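You operate a simulated robot arm through the tools that you are given. There is no shell and no other tool. Be economical: measure what you need, move in short steps, check, and stop when the job is done.

You are at the controls of a simulated two-armed robot. One attempt, no reset.

TASK
Vent the line, park the green hose and cap the silo pipe.
Fine: at the pipe table; vent first, vent valve shut again once the gauge is down; hose on the table peg; use the silver cap and clamp it.

It is judged by the outcome, as a careful person would: the job done as asked, and still so three seconds after it is handed in. It fails if anything else is knocked over, pushed out of place, dropped, spilled or broken. Lids that push on must go on centred and level and be pressed home; caps that screw on are set level and turned clockwise until they are tight.

THE ROBOT
Two 7-joint arms with two-finger parallel grippers on one trunk, on a base that drives. Base frame: it is fixed to the floor where the robot stands at the start and does not move with it; the origin is under the middle of the robot, x ahead of it, y to its left, z up. Lengths are in mm, angles in rad, forces in N, time in s.
The left shoulder is at the start at [50, 187, 1110], the right one opposite. With the tool pointing down near the work surface each hand reaches from about 100 to 660 mm from the robot's upright axis, wherever it stands, measured 20 degrees to its own side. Places, roughly: air valve lever [400, 200, 1000]; blower [700, 300, 700]; green hose end [250, 1500, 1000]; pipe cap (6x6x6 cm) [400, 600, 800]; pipe stub [400, 1200, 800]; table peg [600, 700, 800]; vent valve lever [500, 0, 1000]. Payload 3.43 kg a hand.
The TCP of each hand is the grasp point between the finger pads, 30 mm short of the fingertips. In the tool frame z runs along the fingers and y along their closing line. Largest opening 94 mm; finger width 28, thickness 10; the body of the gripper, 50 by 96 mm, starts 55 mm behind the TCP.
Orientation is told as [roll, pitch, yaw] about the base's x, y, z axes, in that order, counted from this pose: with the fingers straight down and closing along the base's y, the tool's x points along the base's -x, its y along +y and its z along -z.

THE INTERFACE
- The arms move only by the tool arm_command. It takes "left_steps", "right_steps" or both (then of equal length, played together; a hand with none holds still); each is a list of rows, each a list of 7 numbers: the turn, a rotation vector about the base's x, y, z in degrees, then the shift along the base's x, y, z in mm, then the opening in per cent of the stroke, from 0 (shut) to 100 (fully open). In form: [[rx, ry, rz, tx, ty, tz, fingers], ...]. A call has 1 to 10 rows; each row is the pose to reach, as a shift and turn from the pose commanded when the call began. A row lasts 0.2 s, in which the tool goes at most 50 mm and 0.15 rad; a call with a longer step from one row to the next is refused whole, and so is a gripper value outside its range. A pose out of reach is approached as far as the arm can. The call stops where the force on the tool passes 40 N (or 10 N more than at its start, if that is more) or the arm is blocked; 0.2 s more then pass. Each finger travels about 153 mm/s and halts on what it meets, pressing with about 23 N; the grip force reading is that of the motor and also rises with nothing between the fingers. The clock runs only during rows and for 0.2 s after the last one: add rows that repeat a pose to give the fingers time. It gives the time, the measured TCP pose, the force on the tool (base axes), the opening and the grip force at its end, in the units of the frame above (readings bear some noise), with the torque about the TCP (base axes, N m) and any sound that the robot's microphone picked up.
- Cameras (640 x 400 px; columns grow to the right, rows downward): "scene" is now at [133.6, 56, 1286]; the picture's right is [0.60, -0.80, 0.00], its down [-0.34, -0.26, -0.90] and it looks along [0.72, 0.54, -0.43] (base axes); focal length 254 px, centre (320, 200). "left" rides on the left gripper at [76, -14, -102] in its tool frame; the picture's right is [0.18, 0.98, 0.00], its down [-0.75, 0.14, -0.64] and it looks along [-0.63, 0.12, 0.77] (tool axes); focal length 243 px, centre (320, 200). "right" rides on the right gripper at [76, 14, -102] in its tool frame; the picture's right is [-0.18, 0.98, 0.00], its down [-0.75, -0.14, -0.64] and it looks along [-0.63, -0.12, 0.77] (tool axes); focal length 243 px, centre (320, 200). There is no depth. A picture from a camera that has moved, and an enlarged one, comes with that camera's place and axes in the base frame and with its lens.
- grab_frame(camera): a new picture of that camera. No time passes.
- lift_body(by): slides the trunk up (or, below 0, down) by that many mm; the arms and the scene camera ride with it, the base frame stays. It gives what a move gives, with no picture.
- base_move(legs): drives the robot by 1 to 6 legs, each [ahead, left, turn to the left] in mm, mm and rad, along the robot's own axes; the way and the turn of a leg run together, so that a leg with both is an arc; at most 1500 mm and 3.142 rad a leg. The arms and the cameras ride along, it lands a little off, and it stops where it bumps. It gives what a move gives.
- aim_head(pan, tilt): turns the head with the scene camera to pan (to the left, within 1.396 rad either way) and tilt (down, from -0.506 to 1.204), counted from straight ahead of the robot. It gives what a move gives.
- inspect(camera, box): a new picture of the part [left, top, right, bottom] of that camera's present view, enlarged. No time passes.
- hand_in(): hands the job in; it is judged then, once.

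Go step by step. Nothing tells you exact positions but the pictures and the camera data: compare them with the known pose of the tool, close in by small moves and look again before you grip or let go. The budget is 120 turns and 100 pictures, counting those below and the enlarged ones. Unless the task says otherwise, let go and move clear before handing in.

The tools are called as name(argument=value, ...) on one line, values as JSON. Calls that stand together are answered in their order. arm_command: Moves the arms, as the interface text tells. Its arguments: {"type":"object","properties":{"left_steps":{"type":"array","items":{"type":"array","items":{"type":"number"}}},"right_steps":{"type":"array","items":{"type":"array","items":{"type":"number"}}}},"required":[]} The other tools are called the same way: lift_body (by) slides the trunk up or down; base_move (legs) drives the base; aim_head (pan, tilt) turns the head that bears the scene camera; grab_frame (camera) takes a picture; inspect (camera, box) takes an enlarged picture of a part of a camera's view; hand_in () hands the job in.

At the start:

```text
clock: 0.0
left_ee_pos: [255.6, 312.0, 1174.8]
left_tcp_rot: [0.001, 0.001, 0.001]
left_wrist_force: [0.6, -0.4, 0.2]
left_moment: [0.0, -0.05, -0.01]
left_grip_width: 94.0
left_grasp_force: 0.0
right_ee_pos: [335.8, 61.1, 1129.7]
right_tcp_rot: [0.0, -0.001, 0.0]
right_wrist_force: [-0.2, 0.4, 0.3]
right_moment: [0.0, 0.02, 0.0]
right_grip_width: 93.8
right_grasp_force: 0.1
trunk travel left (down, up): [-325.0, 107.0]
robot x, y, heading: [-2.2, -4.9, 0.0]
head pan, tilt: [0.642, 0.442]
```

scene: 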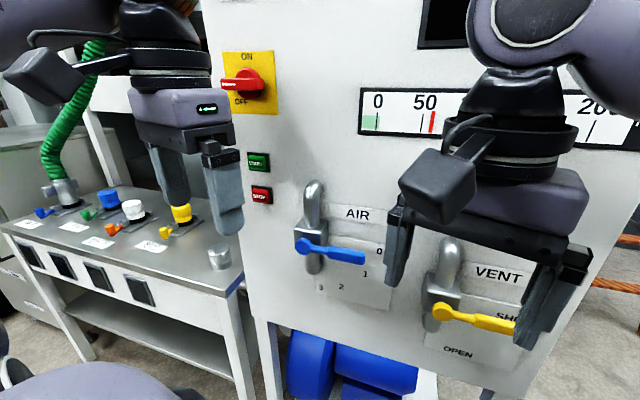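
right: 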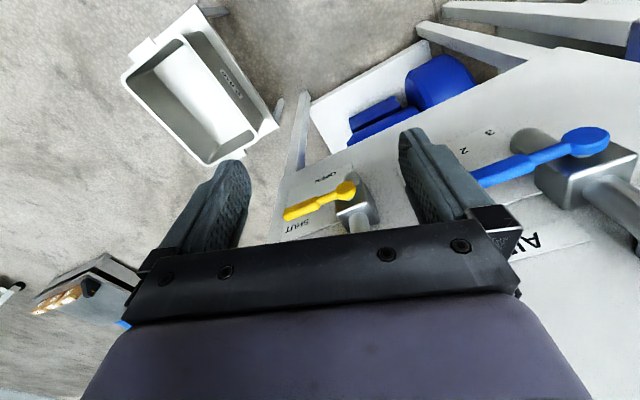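
left: 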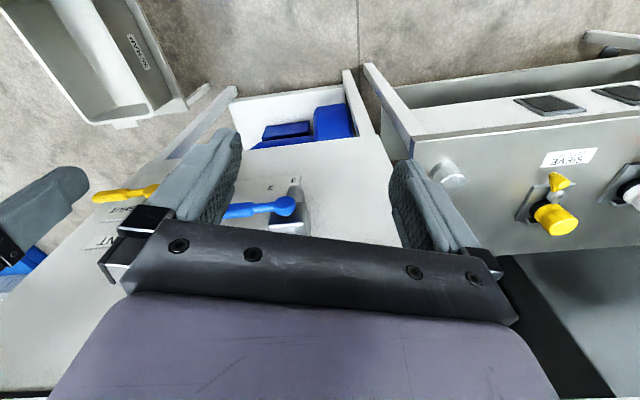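

I see a panel with a gauge (needle about 55), an air valve and a vent valve, and a pipe table to the left with coloured caps, a peg and the green hose on a pipe. I'll enlarge these before moving anything.

inspect(camera="scene", box=[0, 140, 260, 310])

inspect(camera="scene", box=[220, 40, 640, 400])

```text
2.35 times, centred on (130, 225) of scene
camera zoom: at [133.6, 56.0, 1286.0], right [0.6, -0.8, 0.0], down [-0.34, -0.26, -0.9], along [0.72, 0.54, -0.43], focal length 599 px, centre (767, 141)
```

zoom: 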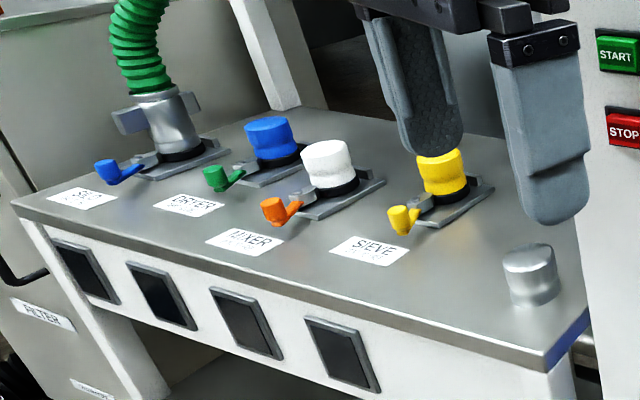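

```text
1.11 times, centred on (430, 220) of scene
camera zoom: at [133.6, 56.0, 1286.0], right [0.6, -0.8, 0.0], down [-0.34, -0.26, -0.9], along [0.72, 0.54, -0.43], focal length 283 px, centre (198, 178)
```

zoom: 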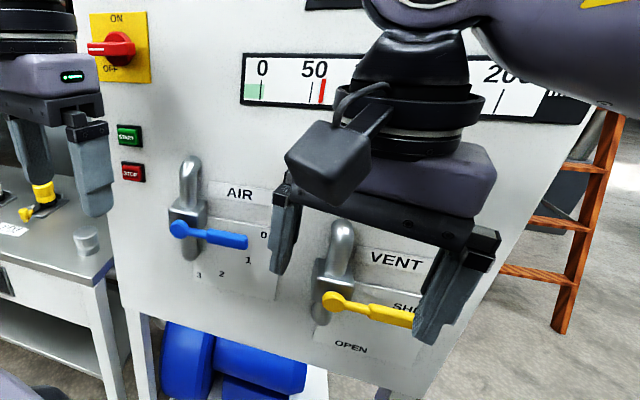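

The vent lever (yellow) appears to pivot at about [481, 74, 947], tip at [480, -14, 983], now at SHUT. OPEN is a quarter turn clockwise. I'll turn the right hand to point at the panel, fingers shut, above the lever tip.

arm_command(right_steps=[[0, -8.5, 0, 0, -7, -8, 60], [0, -17, 0, 0, -14, -16, 20], [0, -25.5, 0, 0, -21, -24, 0], [0, -34, 0, 0, -28, -32, 0], [0, -42.5, 0, 5, -35, -40, 0], [0, -51, 0, 10, -42, -48, 0], [0, -59.5, 0, 15, -49, -56, 0], [0, -68, 0, 20, -56, -64, 0], [0, -76.5, 0, 30, -63, -72, 0], [0, -85, 0, 40, -71, -80, 0]])

grab_frame(camera="scene")

grab_frame(camera="right")

```text
clock: 2.2
left_ee_pos: [256.0, 313.6, 1174.7]
left_tcp_rot: [0.001, 0.0, 0.001]
left_wrist_force: [0.2, -0.3, 0.2]
left_moment: [-0.01, 0.01, 0.03]
left_grip_width: 93.7
left_grasp_force: 0.1
right_ee_pos: [373.8, -11.0, 1050.0]
right_tcp_rot: [0.018, -1.486, -0.014]
right_wrist_force: [-0.1, 0.3, -0.5]
right_moment: [0.02, 0.01, 0.0]
right_grip_width: 0.0
right_grasp_force: 23.4
trunk travel left (down, up): [-325.0, 107.0]
robot x, y, heading: [0.2, 3.3, -0.001]
head pan, tilt: [0.642, 0.442]
```

```text
94 pictures are left
camera scene: at [133.7, 56.2, 1286.0], right [0.6, -0.8, 0.0], down [-0.34, -0.26, -0.9], along [0.72, 0.54, -0.43], focal length 254 px, centre (320, 200)
```

scene: 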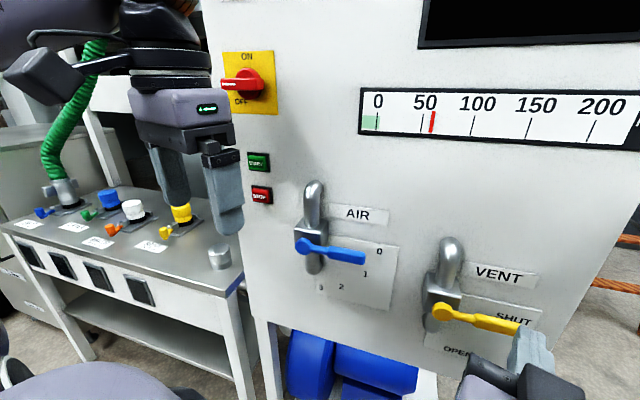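

```text
93 pictures are left
camera right: at [265.1, 3.3, 983.1], right [0.01, 0.98, 0.18], down [-0.58, -0.14, 0.8], along [0.82, -0.12, 0.56], focal length 243 px, centre (320, 200)
```

right: 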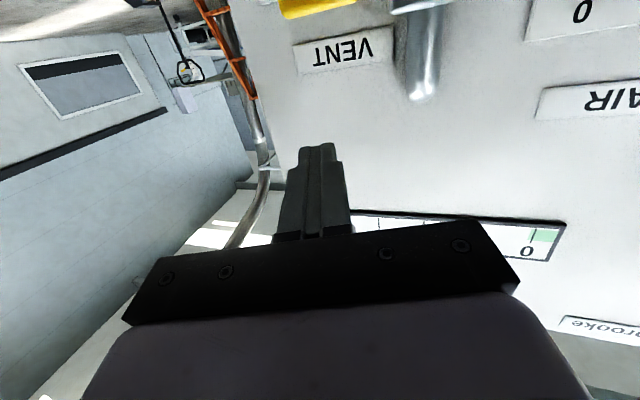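

The needle reads about 55 and the vent is SHUT. Next I bring the shut fingertips in above the lever, close to the panel.

arm_command(right_steps=[[0, 0, 0, 30, 8, -8, 0], [0, 0, 0, 55, 18, -16, 0], [0, 0, 0, 80, 28, -24, 0]])

grab_frame(camera="right")

grab_frame(camera="scene")

```text
clock: 3.0
left_ee_pos: [256.7, 311.9, 1174.4]
left_tcp_rot: [0.0, 0.0, -0.001]
left_wrist_force: [0.1, -0.2, -0.1]
left_moment: [0.01, 0.0, 0.01]
left_grip_width: 93.9
left_grasp_force: 0.1
right_ee_pos: [454.0, 16.3, 1027.7]
right_tcp_rot: [0.003, -1.482, -0.002]
right_wrist_force: [-0.7, 0.1, 0.0]
right_moment: [0.0, -0.02, -0.04]
right_grip_width: 0.1
right_grasp_force: 22.8
trunk travel left (down, up): [-325.0, 107.0]
robot x, y, heading: [0.6, -0.0, -0.004]
head pan, tilt: [0.642, 0.442]
```

```text
92 pictures are left
camera right: at [344.6, 31.2, 960.6], right [0.01, 0.98, 0.18], down [-0.57, -0.14, 0.81], along [0.82, -0.12, 0.56], focal length 243 px, centre (320, 200)
```

right: 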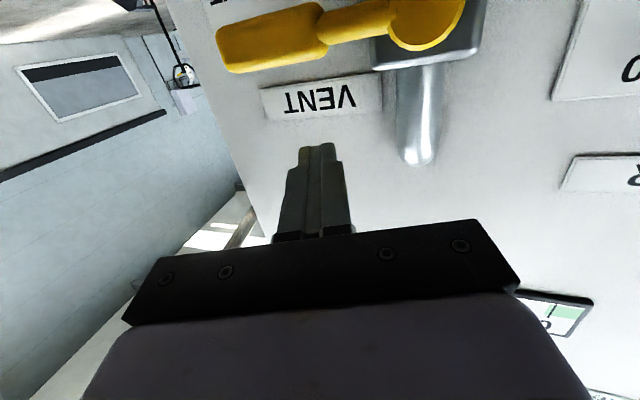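

```text
91 pictures are left
camera scene: at [133.8, 56.1, 1285.9], right [0.6, -0.8, 0.0], down [-0.34, -0.26, -0.9], along [0.72, 0.54, -0.43], focal length 254 px, centre (320, 200)
```

scene: 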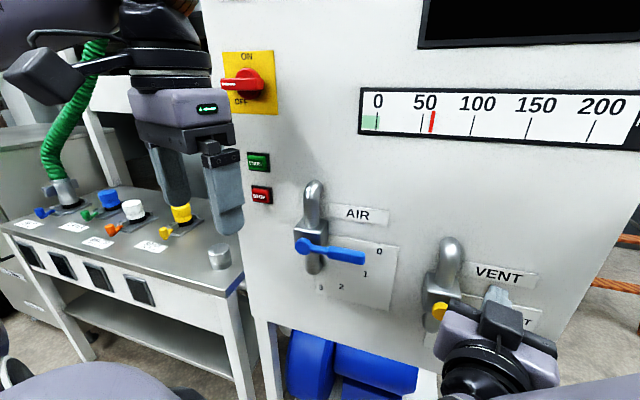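

The lever turns out nearer z 960 and x 480–505, with the panel face near x 558. I'll go in a bit further and push the lever tip down along its arc.

arm_command(right_steps=[[0, 0, 0, 36, -8, -5, 0], [0, 0, 0, 36, -9, -38, 0], [0, 0, 0, 36, -10, -58, 0], [0, 0, 0, 36, -11, -73, 0], [0, 0, 0, 36, -9, -87, 0], [0, 0, 0, 36, -3, -102, 0]])

grab_frame(camera="scene")

grab_frame(camera="right")

```text
clock: 4.4
left_ee_pos: [254.9, 312.2, 1174.7]
left_tcp_rot: [0.0, -0.001, -0.001]
left_wrist_force: [0.9, 0.1, -0.2]
left_moment: [0.03, -0.01, -0.02]
left_grip_width: 94.0
left_grasp_force: 0.0
right_ee_pos: [492.4, 14.6, 923.1]
right_tcp_rot: [0.026, -1.484, -0.028]
right_wrist_force: [0.6, -0.5, 1.1]
right_moment: [-0.03, -0.01, 0.0]
right_grip_width: 0.4
right_grasp_force: 22.9
trunk travel left (down, up): [-325.0, 107.0]
robot x, y, heading: [3.2, -0.8, 0.003]
head pan, tilt: [0.642, 0.442]
```

```text
90 pictures are left
camera scene: at [133.8, 56.1, 1285.9], right [0.6, -0.8, 0.0], down [-0.34, -0.26, -0.9], along [0.72, 0.54, -0.43], focal length 254 px, centre (320, 200)
```

scene: 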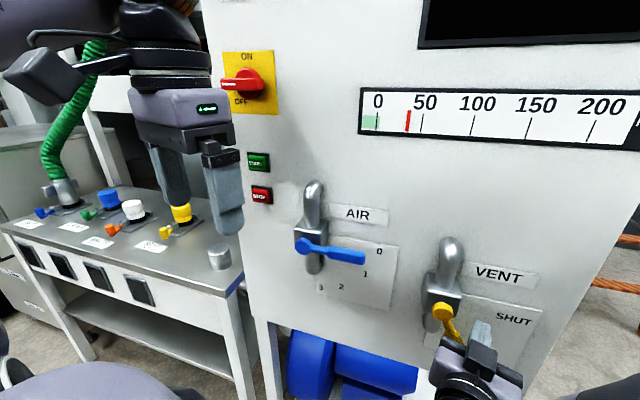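

```text
89 pictures are left
camera right: at [383.6, 29.7, 857.3], right [0.02, 0.98, 0.19], down [-0.57, -0.14, 0.81], along [0.82, -0.12, 0.56], focal length 243 px, centre (320, 200)
```

right: 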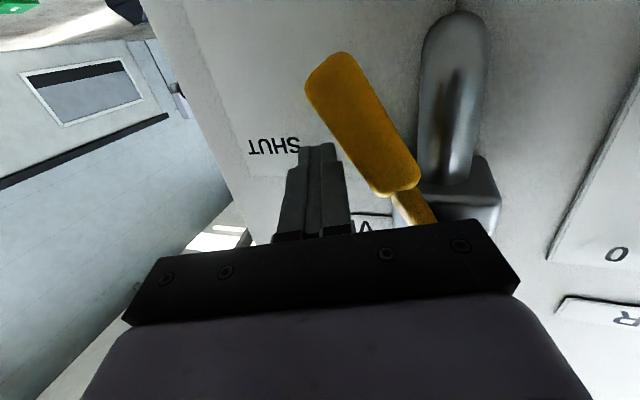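

The lever swings easily and the needle is already falling. I'll finish the push to fully OPEN.

arm_command(right_steps=[[0, 0, 0, 0, 8, -11, 0], [0, 0, 0, 0, 18, -21, 0], [0, 0, 0, 0, 32, -29, 0], [0, 0, 0, 0, 46, -33, 0], [0, 0, 0, 0, 46, -33, 0]])

grab_frame(camera="scene")

grab_frame(camera="right")

```text
clock: 5.6
left_ee_pos: [255.7, 312.3, 1175.5]
left_tcp_rot: [0.0, 0.0, 0.001]
left_wrist_force: [-0.2, -0.2, 0.1]
left_moment: [0.01, 0.01, -0.03]
left_grip_width: 94.1
left_grasp_force: 0.1
right_ee_pos: [505.6, 43.3, 897.0]
right_tcp_rot: [0.114, -1.492, -0.151]
right_wrist_force: [1.8, -4.3, 2.8]
right_moment: [-0.04, 0.07, 0.19]
right_grip_width: 0.0
right_grasp_force: 22.7
trunk travel left (down, up): [-325.0, 107.0]
robot x, y, heading: [1.7, -1.7, 0.004]
head pan, tilt: [0.642, 0.442]
```

```text
88 pictures are left
camera scene: at [133.6, 55.5, 1286.0], right [0.6, -0.8, 0.0], down [-0.34, -0.26, -0.9], along [0.72, 0.54, -0.43], focal length 254 px, centre (320, 200)
```

scene: 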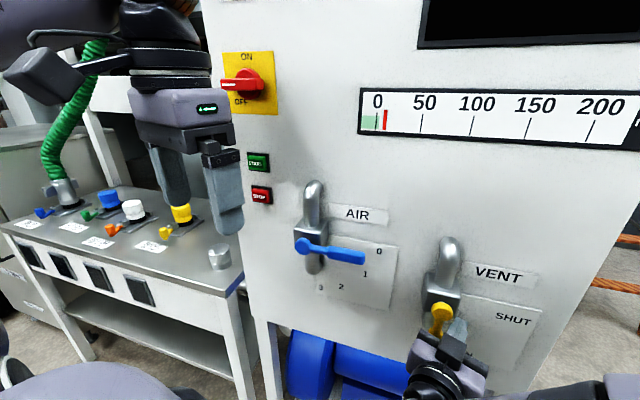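

```text
87 pictures are left
camera right: at [397.7, 62.9, 830.5], right [0.05, 0.98, 0.19], down [-0.59, -0.13, 0.8], along [0.81, -0.16, 0.57], focal length 243 px, centre (320, 200)
```

right: 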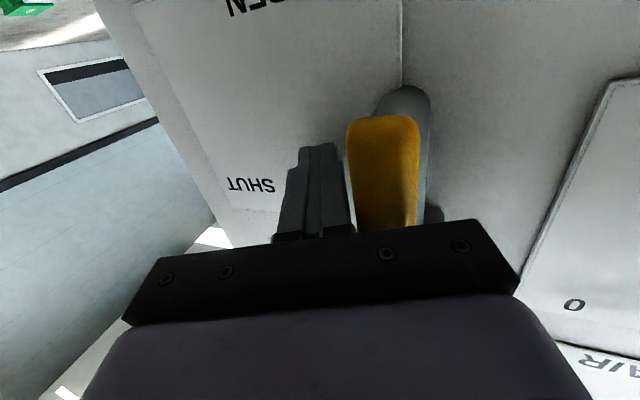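

Needle near 8 and still falling with the vent open. I'll back off while it drops and move the fingers to the other side of the lever.

arm_command(right_steps=[[0, 0, 0, -5, -15, 0, 0], [0, 0, 0, -45, -15, 0, 0], [0, 0, 0, -80, -10, 0, 0], [0, 0, 0, -80, 20, 0, 0], [0, 0, 0, -80, 55, 0, 0], [0, 0, 0, -80, 55, 0, 0], [0, 0, 0, -80, 55, 0, 0], [0, 0, 0, -80, 55, 0, 0]])

grab_frame(camera="scene")

grab_frame(camera="right")

```text
clock: 7.4
left_ee_pos: [255.0, 312.9, 1175.1]
left_tcp_rot: [0.001, -0.003, 0.001]
left_wrist_force: [-0.3, -0.8, 0.1]
left_moment: [0.0, -0.01, -0.01]
left_grip_width: 93.9
left_grasp_force: 0.1
right_ee_pos: [431.1, 84.0, 899.9]
right_tcp_rot: [-0.01, -1.489, -0.032]
right_wrist_force: [-15.0, -2.6, 6.2]
right_moment: [-0.03, -0.33, -0.12]
right_grip_width: 0.0
right_grasp_force: 23.6
right hand out of reach, approached as far as the arm can: row 5, 6, 7, 8
trunk travel left (down, up): [-325.0, 107.0]
robot x, y, heading: [-0.4, -2.9, -0.002]
head pan, tilt: [0.642, 0.442]
```

```text
86 pictures are left
camera scene: at [131.6, 55.8, 1286.3], right [0.6, -0.8, 0.0], down [-0.34, -0.26, -0.9], along [0.72, 0.54, -0.43], focal length 254 px, centre (320, 200)
```

scene: 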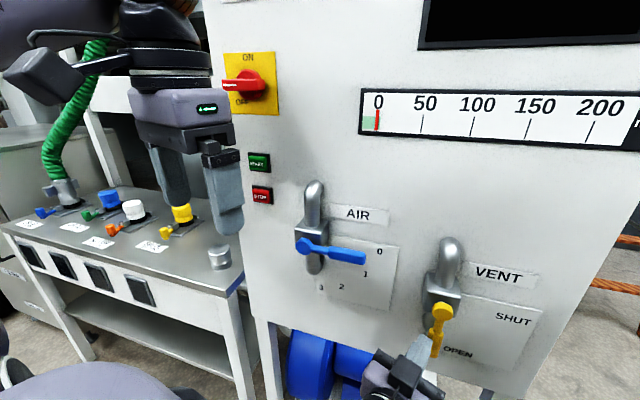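

```text
85 pictures are left
camera right: at [323.4, 102.5, 833.2], right [0.06, 0.98, 0.18], down [-0.58, -0.12, 0.8], along [0.81, -0.15, 0.57], focal length 243 px, centre (320, 200)
```

right: 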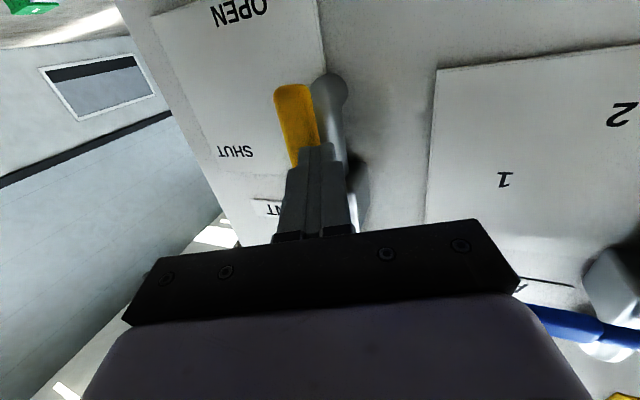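

The gauge is at 0. The right arm is at its limit across the body, so I'll pull it back a little and shift the base 120 mm left before shutting the vent.

arm_command(right_steps=[[0, 0, 0, 0, -30, 0, 0], [0, 0, 0, 0, -60, 0, 0], [0, 0, 0, 0, -60, 0, 0]])

base_move(legs=[[0, 120, 0]])

grab_frame(camera="right")

```text
clock: 8.2
left_ee_pos: [255.0, 312.2, 1174.4]
left_tcp_rot: [0.0, -0.001, -0.001]
left_wrist_force: [0.4, 0.6, -0.5]
left_moment: [-0.04, 0.05, 0.01]
left_grip_width: 93.9
left_grasp_force: 0.1
right_ee_pos: [415.3, 40.4, 898.6]
right_tcp_rot: [0.005, -1.483, -0.003]
right_wrist_force: [0.2, 0.5, -0.3]
right_moment: [0.01, 0.0, 0.0]
right_grip_width: 0.0
right_grasp_force: 23.4
trunk travel left (down, up): [-325.0, 107.0]
robot x, y, heading: [2.3, 2.8, 0.003]
head pan, tilt: [0.642, 0.442]
```

```text
clock: 9.9
left_ee_pos: [255.4, 431.5, 1175.7]
left_tcp_rot: [-0.001, 0.0, 0.003]
left_wrist_force: [-0.9, -0.4, 0.2]
left_moment: [0.02, 0.0, 0.03]
left_grip_width: 93.8
left_grasp_force: 0.0
right_ee_pos: [416.4, 158.0, 898.0]
right_tcp_rot: [0.0, -1.483, 0.002]
right_wrist_force: [0.2, 0.7, -0.4]
right_moment: [0.01, -0.01, 0.04]
right_grip_width: 0.2
right_grasp_force: 22.6
trunk travel left (down, up): [-325.0, 107.0]
robot x, y, heading: [4.6, 118.9, 0.0]
head pan, tilt: [0.642, 0.442]
```

```text
84 pictures are left
camera right: at [306.6, 173.3, 831.7], right [0.01, 0.98, 0.18], down [-0.57, -0.14, 0.81], along [0.82, -0.12, 0.56], focal length 243 px, centre (320, 200)
```

right: 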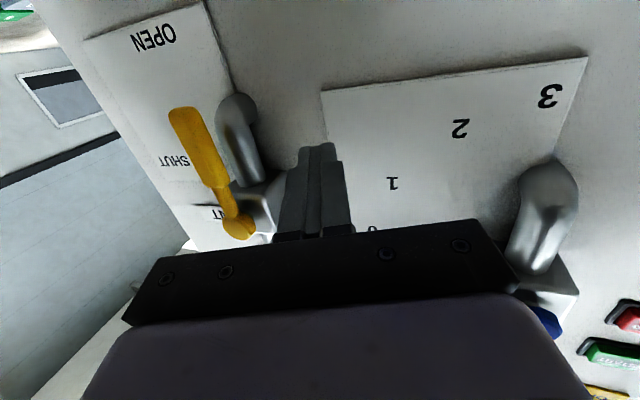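

The lever hangs with its tip near [490, 62, 864] and the pivot at about [475, 72, 960]. I'll come in on its left side and push it back up and right to SHUT.

arm_command(right_steps=[[0, 0, 0, 20, -25, 0, 0], [0, 0, 0, 45, -48, 0, 0], [0, 0, 0, 64, -50, -6, 0], [0, 0, 0, 64, -72, -12, 0], [0, 0, 0, 64, -93, -14, 0], [0, 0, 0, 64, -109, -11, 0], [0, 0, 0, 64, -123, -5, 0], [0, 0, 0, 64, -136, 4, 0], [0, 0, 0, 64, -147, 15, 0], [0, 0, 0, 64, -159, 42, 0]])

grab_frame(camera="scene")

grab_frame(camera="right")

```text
clock: 12.1
left_ee_pos: [254.1, 429.9, 1174.8]
left_tcp_rot: [-0.001, -0.002, 0.002]
left_wrist_force: [0.4, -0.3, 0.5]
left_moment: [0.02, -0.01, 0.0]
left_grip_width: 94.0
left_grasp_force: 0.1
right_ee_pos: [471.9, 23.5, 934.4]
right_tcp_rot: [-0.032, -1.447, 0.04]
right_wrist_force: [1.5, 0.4, -4.4]
right_moment: [-0.03, 0.04, 0.01]
right_grip_width: 0.0
right_grasp_force: 22.6
right hand out of reach, approached as far as the arm can: row 6, 7, 8, 9, 10
trunk travel left (down, up): [-325.0, 107.0]
robot x, y, heading: [-1.0, 114.9, 0.004]
head pan, tilt: [0.642, 0.442]
stopped in row 10 (right hand): the force on the tool passed its limit at 47 N (the readings are from after the stop); the commanded pose is now the measured one
```

```text
83 pictures are left
camera scene: at [133.4, 174.5, 1286.0], right [0.6, -0.8, 0.0], down [-0.34, -0.26, -0.9], along [0.72, 0.54, -0.43], focal length 254 px, centre (320, 200)
```

scene: 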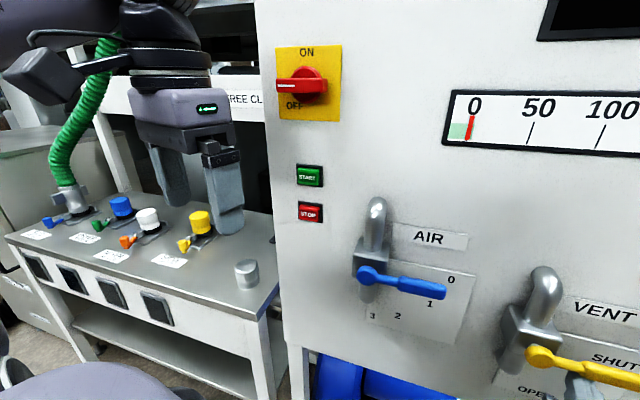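

```text
82 pictures are left
camera right: at [360.1, 35.9, 872.7], right [0.01, 0.98, 0.18], down [-0.54, -0.14, 0.83], along [0.84, -0.11, 0.53], focal length 243 px, centre (320, 200)
```

right: 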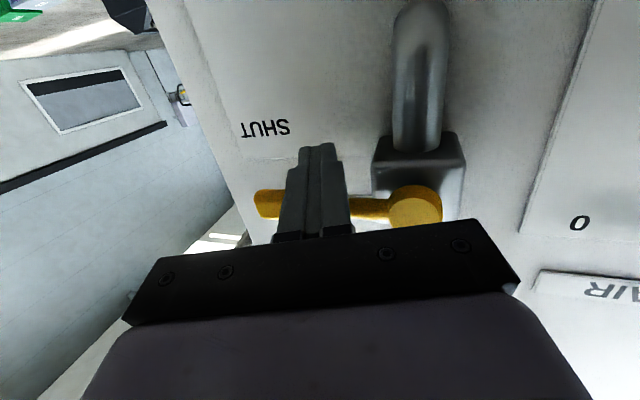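

The lever met its stop level at SHUT and the gauge stays at 0. I'll back the hand off and check the lever.

arm_command(right_steps=[[0, 0, 0, 0, -2, -8, 0], [0, 0, 0, -40, -20, -10, 0], [0, 0, 0, -80, -50, -10, 0], [0, 0, 0, -110, -90, -10, 0], [0, 0, 0, -140, -120, -10, 0]])

aim_head(pan=0.3, tilt=0.442)

grab_frame(camera="scene")

```text
clock: 13.3
left_ee_pos: [254.1, 432.0, 1175.7]
left_tcp_rot: [-0.002, 0.001, 0.001]
left_wrist_force: [-0.3, -0.4, 0.3]
left_moment: [0.0, 0.01, 0.01]
left_grip_width: 94.2
left_grasp_force: 0.0
right_ee_pos: [384.8, -18.6, 959.8]
right_tcp_rot: [-0.024, -1.449, 0.034]
right_wrist_force: [0.5, 1.0, -0.4]
right_moment: [-0.01, -0.03, 0.01]
right_grip_width: 0.1
right_grasp_force: 22.7
right hand out of reach, approached as far as the arm can: row 1, 2, 3, 4, 5
trunk travel left (down, up): [-325.0, 107.0]
robot x, y, heading: [1.0, 118.2, -0.001]
head pan, tilt: [0.642, 0.442]
```

```text
clock: 14.1
left_ee_pos: [254.8, 432.1, 1175.2]
left_tcp_rot: [0.001, -0.001, 0.001]
left_wrist_force: [0.4, -0.6, -0.2]
left_moment: [0.0, -0.01, -0.02]
left_grip_width: 94.2
left_grasp_force: 0.0
right_ee_pos: [383.8, -17.4, 959.4]
right_tcp_rot: [-0.027, -1.45, 0.036]
right_wrist_force: [-0.5, 0.3, -1.2]
right_moment: [-0.01, 0.01, 0.0]
right_grip_width: 0.0
right_grasp_force: 23.2
trunk travel left (down, up): [-325.0, 107.0]
robot x, y, heading: [-1.5, 118.8, 0.005]
head pan, tilt: [0.3, 0.442]
```

```text
81 pictures are left
camera scene: at [147.7, 147.1, 1286.0], right [0.3, -0.95, 0.0], down [-0.41, -0.13, -0.9], along [0.86, 0.27, -0.43], focal length 254 px, centre (320, 200)
```

scene: 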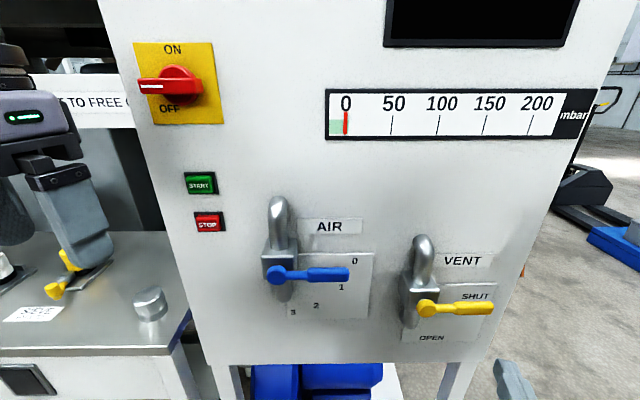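

The vent lever is level at SHUT again and the gauge is at 0, so the venting is done. I'll stow the right hand pointing down and raised, then look at the table.

arm_command(right_steps=[[0, 8.3, 0, -8, -8, 17, 0], [0, 16.6, 0, -16, -16, 34, 0], [0, 24.9, 0, -24, -24, 51, 0], [0, 33.2, 0, -32, -32, 68, 0], [0, 41.5, 0, -40, -40, 85, 0], [0, 49.8, 0, -48, -44, 102, 0], [0, 58.1, 0, -56, -48, 119, 0], [0, 66.4, 0, -64, -52, 136, 0], [0, 74.7, 0, -72, -56, 153, 0], [0, 83, 0, -80, -60, 170, 0]])

aim_head(pan=0.9, tilt=0.35)

grab_frame(camera="scene")

```text
clock: 16.3
left_ee_pos: [254.3, 432.4, 1174.6]
left_tcp_rot: [0.0, -0.001, 0.002]
left_wrist_force: [0.2, -1.0, 0.4]
left_moment: [-0.01, -0.02, 0.0]
left_grip_width: 94.0
left_grasp_force: 0.1
right_ee_pos: [302.2, -82.7, 1133.0]
right_tcp_rot: [0.011, -0.003, 0.004]
right_wrist_force: [-0.5, 0.1, -0.1]
right_moment: [-0.01, 0.02, -0.05]
right_grip_width: 0.0
right_grasp_force: 22.1
right hand out of reach, approached as far as the arm can: row 1, 2, 3, 4, 5
trunk travel left (down, up): [-325.0, 107.0]
robot x, y, heading: [2.5, 121.8, 0.003]
head pan, tilt: [0.3, 0.442]
```

```text
clock: 17.3
left_ee_pos: [256.1, 432.0, 1174.4]
left_tcp_rot: [0.0, -0.001, 0.002]
left_wrist_force: [0.2, -0.3, -0.3]
left_moment: [-0.02, -0.02, 0.03]
left_grip_width: 93.7
left_grasp_force: 0.1
right_ee_pos: [304.0, -83.1, 1133.4]
right_tcp_rot: [0.011, -0.005, 0.002]
right_wrist_force: [0.4, -0.3, 0.9]
right_moment: [0.0, -0.01, -0.01]
right_grip_width: 0.0
right_grasp_force: 23.3
trunk travel left (down, up): [-325.0, 107.0]
robot x, y, heading: [1.6, 117.5, 0.005]
head pan, tilt: [0.901, 0.351]
```

```text
80 pictures are left
camera scene: at [117.6, 192.7, 1294.4], right [0.78, -0.62, 0.0], down [-0.21, -0.27, -0.94], along [0.58, 0.74, -0.34], focal length 254 px, centre (320, 200)
```

scene: 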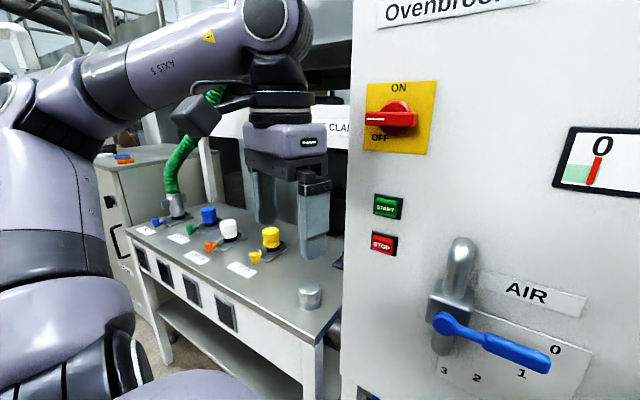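

The table runs slantwise: its front edge goes from about [350, 544] to [85, 1455], so I should face it at a heading of about 0.28. I'll back off a bit, move left, and look again.

base_move(legs=[[-120, 0, 0], [0, 450, 0]])

aim_head(pan=0.5, tilt=0.55)

grab_frame(camera="scene")

```text
clock: 22.6
left_ee_pos: [127.4, 876.2, 1174.0]
left_tcp_rot: [-0.001, -0.001, 0.011]
left_wrist_force: [0.4, 0.1, -0.3]
left_moment: [0.01, -0.01, 0.01]
left_grip_width: 93.9
left_grasp_force: 0.1
right_ee_pos: [181.7, 362.0, 1133.4]
right_tcp_rot: [0.011, -0.003, 0.015]
right_wrist_force: [0.0, -0.7, 0.7]
right_moment: [0.01, -0.03, 0.02]
right_grip_width: 0.0
right_grasp_force: 22.3
trunk travel left (down, up): [-325.0, 107.0]
robot x, y, heading: [-125.8, 563.4, 0.01]
head pan, tilt: [0.901, 0.351]
```

```text
clock: 23.5
left_ee_pos: [128.2, 876.7, 1174.5]
left_tcp_rot: [-0.002, 0.0, 0.011]
left_wrist_force: [0.5, -0.3, 0.9]
left_moment: [0.0, 0.01, -0.01]
left_grip_width: 94.0
left_grasp_force: 0.1
right_ee_pos: [181.5, 362.3, 1132.7]
right_tcp_rot: [0.01, -0.006, 0.014]
right_wrist_force: [-0.5, -0.1, 0.4]
right_moment: [0.0, 0.01, -0.02]
right_grip_width: 0.0
right_grasp_force: 23.7
trunk travel left (down, up): [-325.0, 107.0]
robot x, y, heading: [-125.7, 564.0, 0.007]
head pan, tilt: [0.499, 0.55]
```

```text
79 pictures are left
camera scene: at [14.3, 607.0, 1276.2], right [0.49, -0.87, 0.0], down [-0.46, -0.26, -0.85], along [0.74, 0.42, -0.52], focal length 254 px, centre (320, 200)
```

scene: 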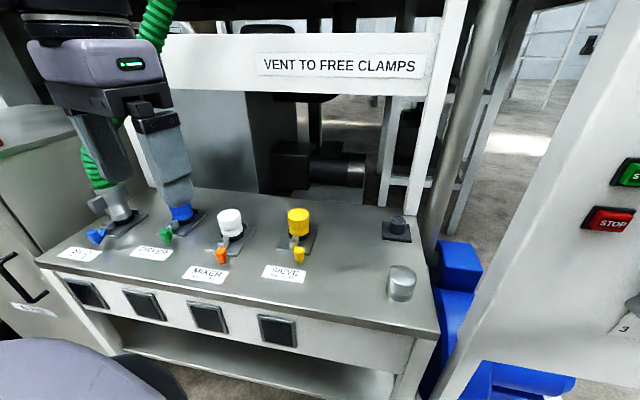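

I see the sign "VENT TO FREE CLAMPS", the peg at the back right, and the silver cap at the front right of the table. The table's facing direction is about 0.32 rad. I'll turn to face it and move in front of the SILO stub.

base_move(legs=[[0, 0, 0.31], [0, 430, 0], [60, 0, 0]])

aim_head(pan=0.2, tilt=0.6)

grab_frame(camera="scene")

grab_frame(camera="left")

```text
clock: 29.4
left_ee_pos: [-62.4, 1375.2, 1175.2]
left_tcp_rot: [0.001, -0.002, 0.32]
left_wrist_force: [0.7, 0.0, -0.1]
left_moment: [0.0, 0.01, -0.01]
left_grip_width: 94.0
left_grasp_force: 0.1
right_ee_pos: [145.6, 901.4, 1132.1]
right_tcp_rot: [0.01, -0.003, 0.323]
right_wrist_force: [0.3, -0.4, -0.3]
right_moment: [0.0, 0.06, -0.01]
right_grip_width: 0.0
right_grasp_force: 23.1
trunk travel left (down, up): [-325.0, 107.0]
robot x, y, heading: [-205.0, 997.8, 0.324]
head pan, tilt: [0.499, 0.55]
```

```text
clock: 30.2
left_ee_pos: [-62.9, 1375.3, 1176.0]
left_tcp_rot: [-0.001, 0.0, 0.318]
left_wrist_force: [0.2, -0.1, 1.2]
left_moment: [0.0, -0.02, 0.03]
left_grip_width: 94.1
left_grasp_force: 0.1
right_ee_pos: [143.7, 902.0, 1132.1]
right_tcp_rot: [0.011, -0.005, 0.324]
right_wrist_force: [-0.2, 0.2, -1.3]
right_moment: [0.0, 0.0, 0.03]
right_grip_width: 0.1
right_grasp_force: 23.0
trunk travel left (down, up): [-325.0, 107.0]
robot x, y, heading: [-204.6, 997.1, 0.313]
head pan, tilt: [0.201, 0.6]
```

```text
78 pictures are left
camera scene: at [-73.4, 1061.6, 1271.6], right [0.5, -0.87, 0.0], down [-0.49, -0.28, -0.83], along [0.72, 0.41, -0.56], focal length 254 px, centre (320, 200)
```

scene: 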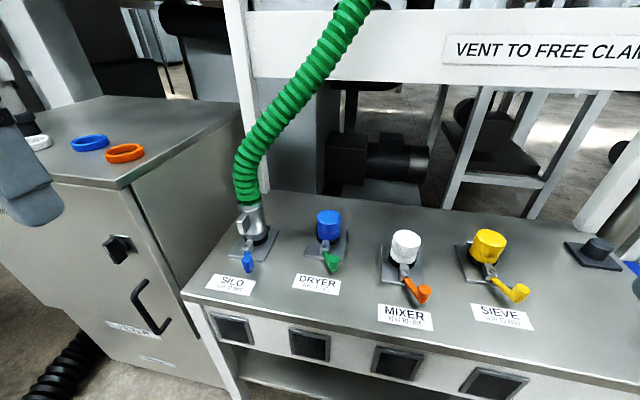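

```text
77 pictures are left
camera left: at [-130.5, 1336.4, 1277.9], right [-0.48, 0.88, 0.0], down [0.67, 0.37, 0.64], along [0.56, 0.31, -0.77], focal length 243 px, centre (320, 200)
```

left: 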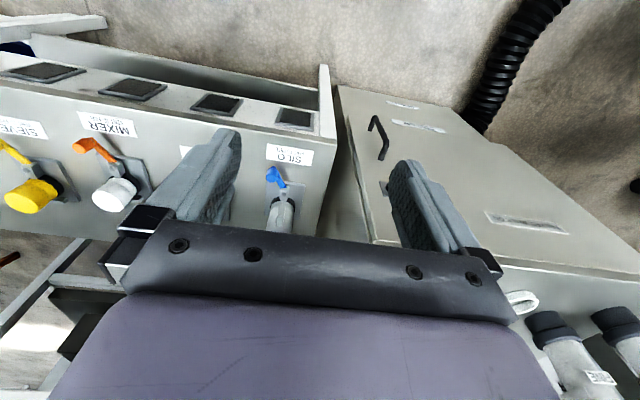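

I'm now facing the table with the SILO stub in view. I'll enlarge the coupling and levers.

inspect(camera="scene", box=[200, 180, 380, 300])

inspect(camera="scene", box=[360, 200, 640, 340])

```text
3.33 times, centred on (290, 240) of scene
camera zoom: at [-73.4, 1061.6, 1271.6], right [0.5, -0.87, 0.0], down [-0.49, -0.28, -0.83], along [0.72, 0.41, -0.56], focal length 848 px, centre (420, 67)
```

zoom: 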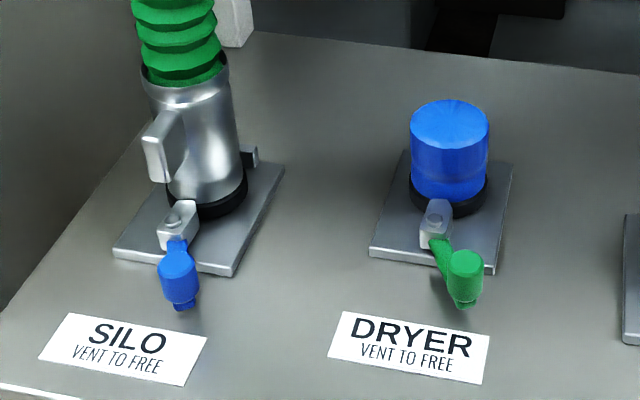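

```text
2.29 times, centred on (500, 270) of scene
camera zoom: at [-73.4, 1061.6, 1271.6], right [0.5, -0.87, 0.0], down [-0.49, -0.28, -0.83], along [0.72, 0.41, -0.56], focal length 582 px, centre (-91, 40)
```

zoom: 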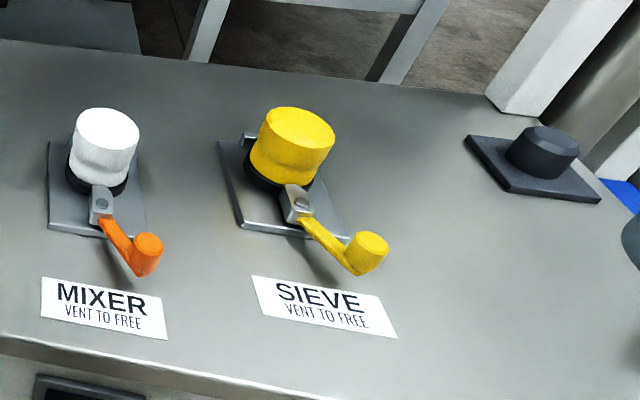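

All the levers sit at the same clamped angle, and the SILO knob is near [180, 1388, 838]. I'll creep forward 50 mm for reach, then bring the left hand above that knob.

base_move(legs=[[50, 0, 0]])

arm_command(left_steps=[[0, 0, 0, 19, 1, -33, 80], [0, 0, 0, 38, 2, -66, 80], [0, 0, 0, 57, 3, -99, 80], [0, 0, 0, 76, 3, -132, 80], [0, 0, 0, 95, 3, -160, 80], [0, 0, 0, 115, 3, -185, 80], [0, 0, 0, 135, 3, -210, 80], [0, 0, 0, 155, 3, -225, 80]])

grab_frame(camera="left")

grab_frame(camera="scene")

```text
clock: 31.2
left_ee_pos: [-13.5, 1389.9, 1175.3]
left_tcp_rot: [0.0, 0.001, 0.321]
left_wrist_force: [0.1, 0.2, -1.0]
left_moment: [0.0, 0.02, -0.02]
left_grip_width: 93.8
left_grasp_force: 0.1
right_ee_pos: [192.8, 917.1, 1132.3]
right_tcp_rot: [0.011, -0.003, 0.322]
right_wrist_force: [-0.3, -0.1, 0.2]
right_moment: [0.01, 0.03, -0.05]
right_grip_width: 0.0
right_grasp_force: 23.0
trunk travel left (down, up): [-325.0, 107.0]
robot x, y, heading: [-159.1, 1013.4, 0.316]
head pan, tilt: [0.201, 0.6]
```

```text
clock: 33.0
left_ee_pos: [140.5, 1395.2, 952.9]
left_tcp_rot: [-0.001, 0.001, 0.32]
left_wrist_force: [0.1, 0.2, -0.2]
left_moment: [-0.02, 0.0, 0.0]
left_grip_width: 74.9
left_grasp_force: 0.1
right_ee_pos: [192.9, 917.8, 1132.7]
right_tcp_rot: [0.01, -0.003, 0.323]
right_wrist_force: [0.3, 0.3, 0.0]
right_moment: [0.0, 0.0, -0.01]
right_grip_width: 0.0
right_grasp_force: 22.9
trunk travel left (down, up): [-325.0, 107.0]
robot x, y, heading: [-160.2, 1012.9, 0.32]
head pan, tilt: [0.201, 0.6]
```

```text
74 pictures are left
camera left: at [74.1, 1355.8, 1055.3], right [-0.48, 0.88, 0.0], down [0.67, 0.37, 0.64], along [0.56, 0.31, -0.77], focal length 243 px, centre (320, 200)
```

left: 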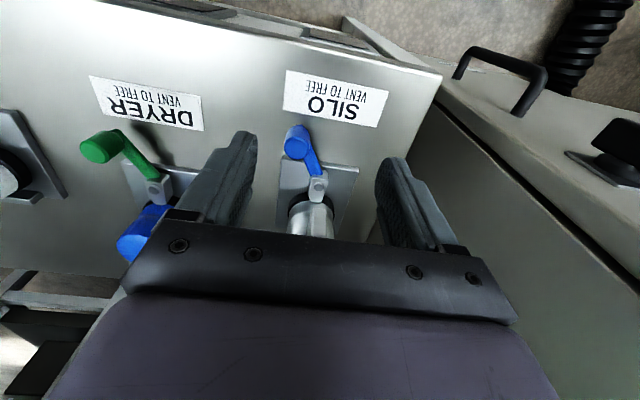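

```text
73 pictures are left
camera scene: at [-25.5, 1077.2, 1271.6], right [0.5, -0.87, 0.0], down [-0.49, -0.28, -0.82], along [0.72, 0.41, -0.57], focal length 254 px, centre (320, 200)
```

scene: 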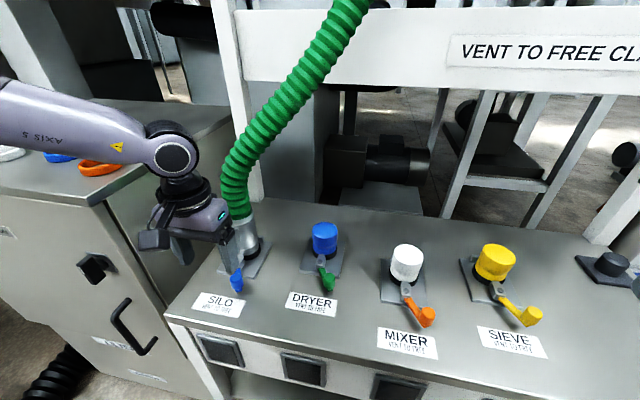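

The knob works out at [178, 1388, 835]. I'll straddle it with the open fingers and check.

arm_command(left_steps=[[0, 0, 0, 20, -3, 0, 70], [0, 0, 0, 37, -6, -20, 60], [0, 0, 0, 37, -6, -50, 60], [0, 0, 0, 37, -6, -80, 60], [0, 0, 0, 37, -6, -103, 60]])

grab_frame(camera="left")

inspect(camera="scene", box=[140, 160, 340, 320])

```text
clock: 34.2
left_ee_pos: [175.9, 1389.6, 847.5]
left_tcp_rot: [-0.001, 0.0, 0.319]
left_wrist_force: [-0.1, -0.4, -0.4]
left_moment: [0.04, 0.02, 0.0]
left_grip_width: 56.1
left_grasp_force: 0.1
right_ee_pos: [193.2, 917.4, 1132.8]
right_tcp_rot: [0.011, -0.004, 0.322]
right_wrist_force: [0.0, 0.2, 0.1]
right_moment: [-0.03, 0.0, -0.02]
right_grip_width: 0.3
right_grasp_force: 23.0
trunk travel left (down, up): [-325.0, 107.0]
robot x, y, heading: [-158.2, 1014.9, 0.318]
head pan, tilt: [0.201, 0.6]
```

```text
72 pictures are left
camera left: at [108.1, 1350.3, 950.6], right [-0.48, 0.88, 0.0], down [0.67, 0.37, 0.64], along [0.56, 0.31, -0.77], focal length 243 px, centre (320, 200)
```

left: 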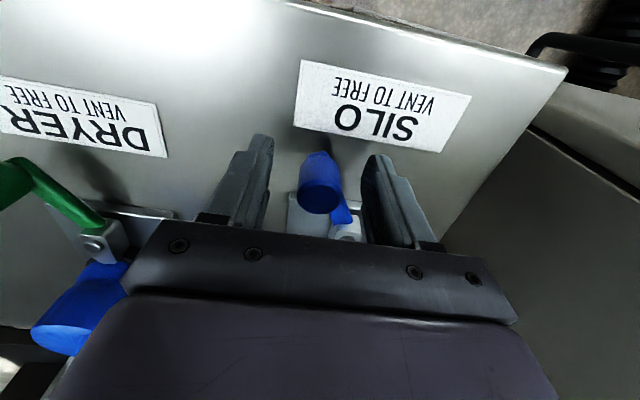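

```text
2.50 times, centred on (240, 240) of scene
camera zoom: at [-25.7, 1077.4, 1271.6], right [0.5, -0.87, 0.0], down [-0.49, -0.28, -0.82], along [0.72, 0.41, -0.57], focal length 636 px, centre (520, 100)
```

zoom: 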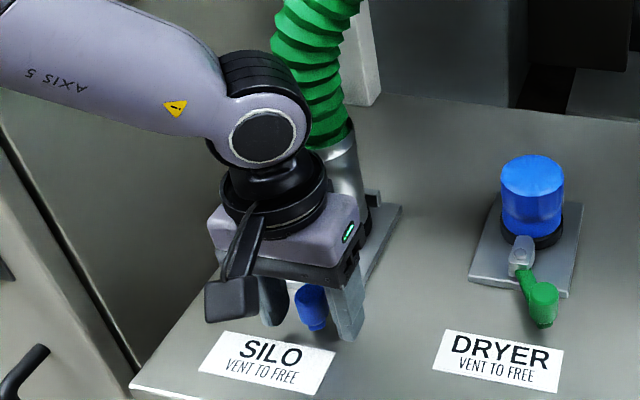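

The knob is centred between the fingers. I'll grip it and try a small swing towards the table's left.

arm_command(left_steps=[[0, 0, 0, 0, 0, 0, 20], [0, 0, 0, 0, 0, 0, 0], [0, 0, 0, 0, 0, 0, 0], [0, 0, 0, -4, 4.5, 0, 0], [0, 0, 0, -7.5, 9, 0, 0], [0, 0, 0, -11, 14, 0, 0]])

grab_frame(camera="left")

```text
clock: 35.6
left_ee_pos: [166.0, 1400.7, 848.0]
left_tcp_rot: [-0.003, -0.002, 0.317]
left_wrist_force: [-0.9, -7.5, -2.7]
left_moment: [0.28, -0.15, -0.33]
left_grip_width: 22.9
left_grasp_force: 45.1
right_ee_pos: [191.0, 917.6, 1132.8]
right_tcp_rot: [0.009, -0.007, 0.319]
right_wrist_force: [0.4, 0.7, -0.4]
right_moment: [0.03, 0.02, -0.03]
right_grip_width: 0.0
right_grasp_force: 23.2
trunk travel left (down, up): [-325.0, 107.0]
robot x, y, heading: [-161.3, 1014.1, 0.319]
head pan, tilt: [0.201, 0.6]
```

```text
70 pictures are left
camera left: at [97.6, 1362.2, 950.6], right [-0.48, 0.88, 0.0], down [0.67, 0.37, 0.64], along [0.57, 0.31, -0.77], focal length 243 px, centre (320, 200)
```

left: 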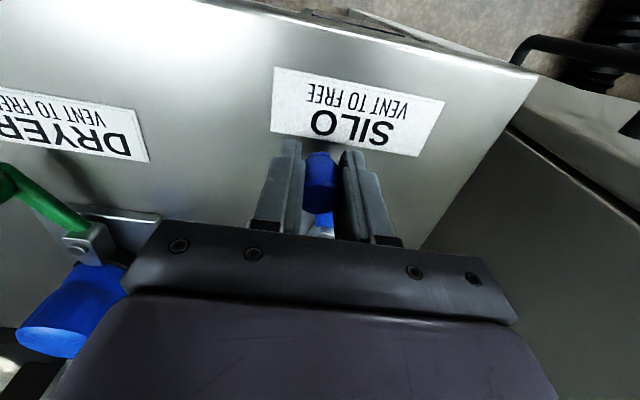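

It moves with little force, so this is the freeing direction. I continue the swing clockwise along the arc.

arm_command(left_steps=[[0, 0, 0, -4, 8, 0, 0], [0, 0, 0, -7, 17, 0, 0], [0, 0, 0, -9, 26, 0, 0], [0, 0, 0, -9, 35, 0, 0], [0, 0, 0, -8.5, 43, 0, 0], [0, 0, 0, -7, 52, 0, 0], [0, 0, 0, -4, 61, 0, 0], [0, 0, 0, 0, 69, 0, 0]])

grab_frame(camera="left")

inspect(camera="scene", box=[140, 160, 340, 320])

```text
clock: 37.1
left_ee_pos: [156.1, 1446.2, 849.0]
left_tcp_rot: [-0.012, 0.016, 0.302]
left_wrist_force: [-7.6, -8.8, 15.8]
left_moment: [-0.93, 0.62, -0.6]
left_grip_width: 25.3
left_grasp_force: 45.1
right_ee_pos: [190.5, 916.9, 1132.9]
right_tcp_rot: [0.011, -0.006, 0.322]
right_wrist_force: [-0.6, 0.6, 0.3]
right_moment: [0.02, 0.01, 0.01]
right_grip_width: 0.0
right_grasp_force: 22.9
trunk travel left (down, up): [-325.0, 107.0]
robot x, y, heading: [-159.5, 1014.5, 0.319]
head pan, tilt: [0.201, 0.6]
stopped in row 7 (left hand): the force on the tool passed its limit at 47 N (the readings are from after the stop); the commanded pose is now the measured one
```

```text
69 pictures are left
camera left: at [88.6, 1410.7, 951.8], right [-0.47, 0.88, -0.01], down [0.68, 0.37, 0.63], along [0.56, 0.29, -0.78], focal length 243 px, centre (320, 200)
```

left: 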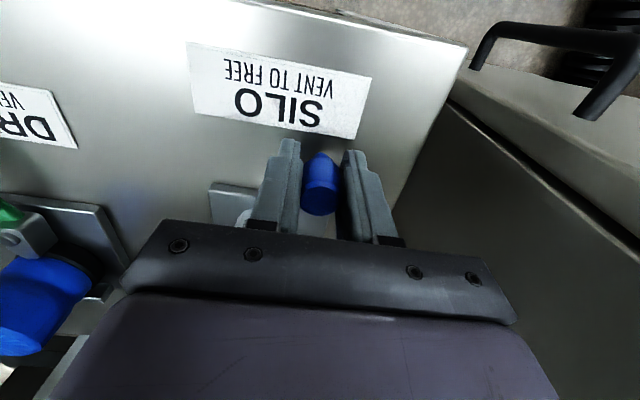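

```text
2.50 times, centred on (240, 240) of scene
camera zoom: at [-27.4, 1075.6, 1272.2], right [0.5, -0.87, 0.0], down [-0.49, -0.28, -0.83], along [0.72, 0.41, -0.56], focal length 636 px, centre (520, 100)
```

zoom: 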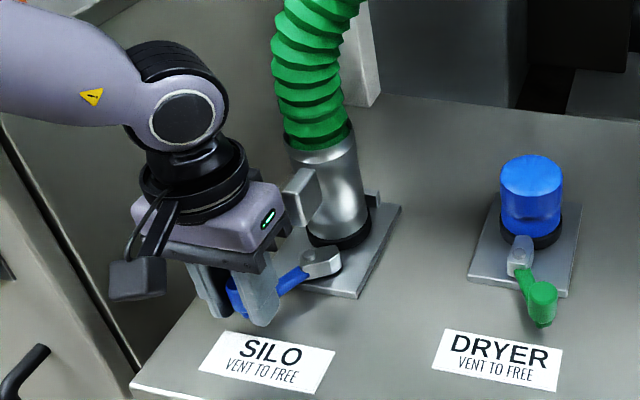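

The lever has swung about 55° and then something blocked it, perhaps the end stop or the palm near the coupling's ear. I'll let go, back off and look.

arm_command(left_steps=[[0, 0, 0, 0, 0, 0, 40], [0, 0, 0, 0, 0, 0, 60], [0, 0, 0, -20, -6, 5, 60], [0, 0, 0, -48, -15, 25, 60], [0, 0, 0, -70, -22, 60, 60], [0, 0, 0, -80, 0, 100, 60]])

inspect(camera="scene", box=[140, 160, 340, 320])

grab_frame(camera="left")

```text
clock: 38.5
left_ee_pos: [77.6, 1447.7, 946.3]
left_tcp_rot: [-0.011, 0.015, 0.308]
left_wrist_force: [-0.5, 0.4, 0.6]
left_moment: [-0.01, 0.04, 0.01]
left_grip_width: 56.4
left_grasp_force: 0.0
right_ee_pos: [191.7, 915.4, 1133.0]
right_tcp_rot: [0.012, -0.004, 0.32]
right_wrist_force: [0.0, -0.3, -0.2]
right_moment: [0.04, 0.03, 0.01]
right_grip_width: 0.1
right_grasp_force: 23.5
trunk travel left (down, up): [-325.0, 107.0]
robot x, y, heading: [-157.1, 1014.7, 0.323]
head pan, tilt: [0.201, 0.6]
```

```text
2.50 times, centred on (240, 240) of scene
camera zoom: at [-26.3, 1076.8, 1271.6], right [0.5, -0.87, 0.0], down [-0.49, -0.28, -0.83], along [0.72, 0.41, -0.56], focal length 636 px, centre (520, 100)
```

zoom: 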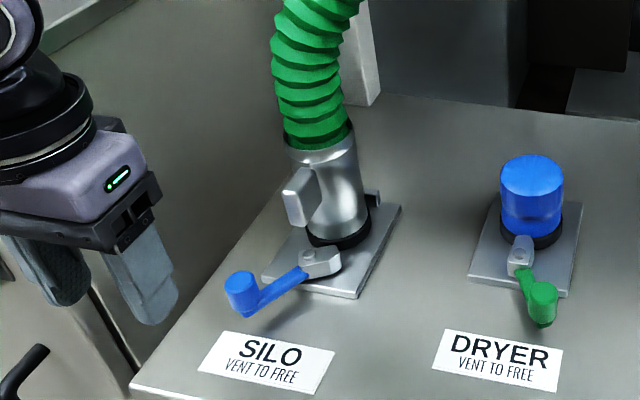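

```text
66 pictures are left
camera left: at [10.3, 1411.2, 1050.5], right [-0.47, 0.88, -0.01], down [0.68, 0.37, 0.63], along [0.56, 0.29, -0.78], focal length 243 px, centre (320, 200)
```

left: 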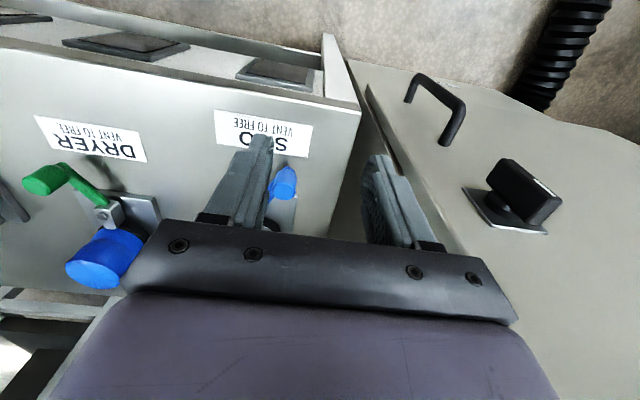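

The lever now points left, about 67° from clamped. I'll close the fingers and nudge the knob from its right side to see whether it is at its stop.

arm_command(left_steps=[[0, 0, 0, 32, -13, 0, 20], [0, 0, 0, 64, -28, -20, 0], [0, 0, 0, 64, -30, -60, 0], [0, 0, 0, 64, -30, -98, 0], [0, 0, 0, 76, -20, -98, 0], [0, 0, 0, 79, -10, -98, 0], [0, 0, 0, 81, 0, -98, 0], [0, 0, 0, 85, 10, -98, 0], [0, 0, 0, 91, 23, -98, 0]])

inspect(camera="scene", box=[140, 160, 340, 320])

```text
clock: 39.7
left_ee_pos: [143.5, 1420.4, 844.4]
left_tcp_rot: [-0.018, 0.045, 0.303]
left_wrist_force: [-8.1, -13.6, 3.7]
left_moment: [0.21, -0.09, -0.01]
left_grip_width: 0.2
left_grasp_force: 23.2
right_ee_pos: [190.4, 915.8, 1132.7]
right_tcp_rot: [0.009, -0.005, 0.321]
right_wrist_force: [0.1, -0.1, -0.3]
right_moment: [0.0, 0.01, -0.02]
right_grip_width: 0.1
right_grasp_force: 23.1
trunk travel left (down, up): [-325.0, 107.0]
robot x, y, heading: [-162.1, 1010.8, 0.316]
head pan, tilt: [0.201, 0.6]
stopped in row 6 (left hand): the force on the tool passed its limit at 47 N (the readings are from after the stop); the commanded pose is now the measured one
```

```text
2.50 times, centred on (240, 240) of scene
camera zoom: at [-26.7, 1075.3, 1271.8], right [0.5, -0.87, 0.0], down [-0.49, -0.28, -0.83], along [0.72, 0.41, -0.56], focal length 636 px, centre (520, 100)
```

zoom: 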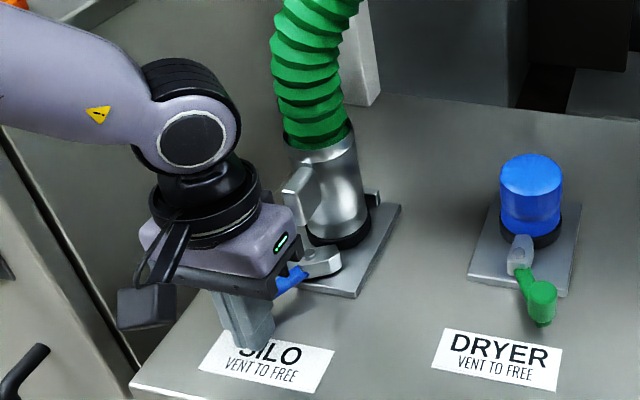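

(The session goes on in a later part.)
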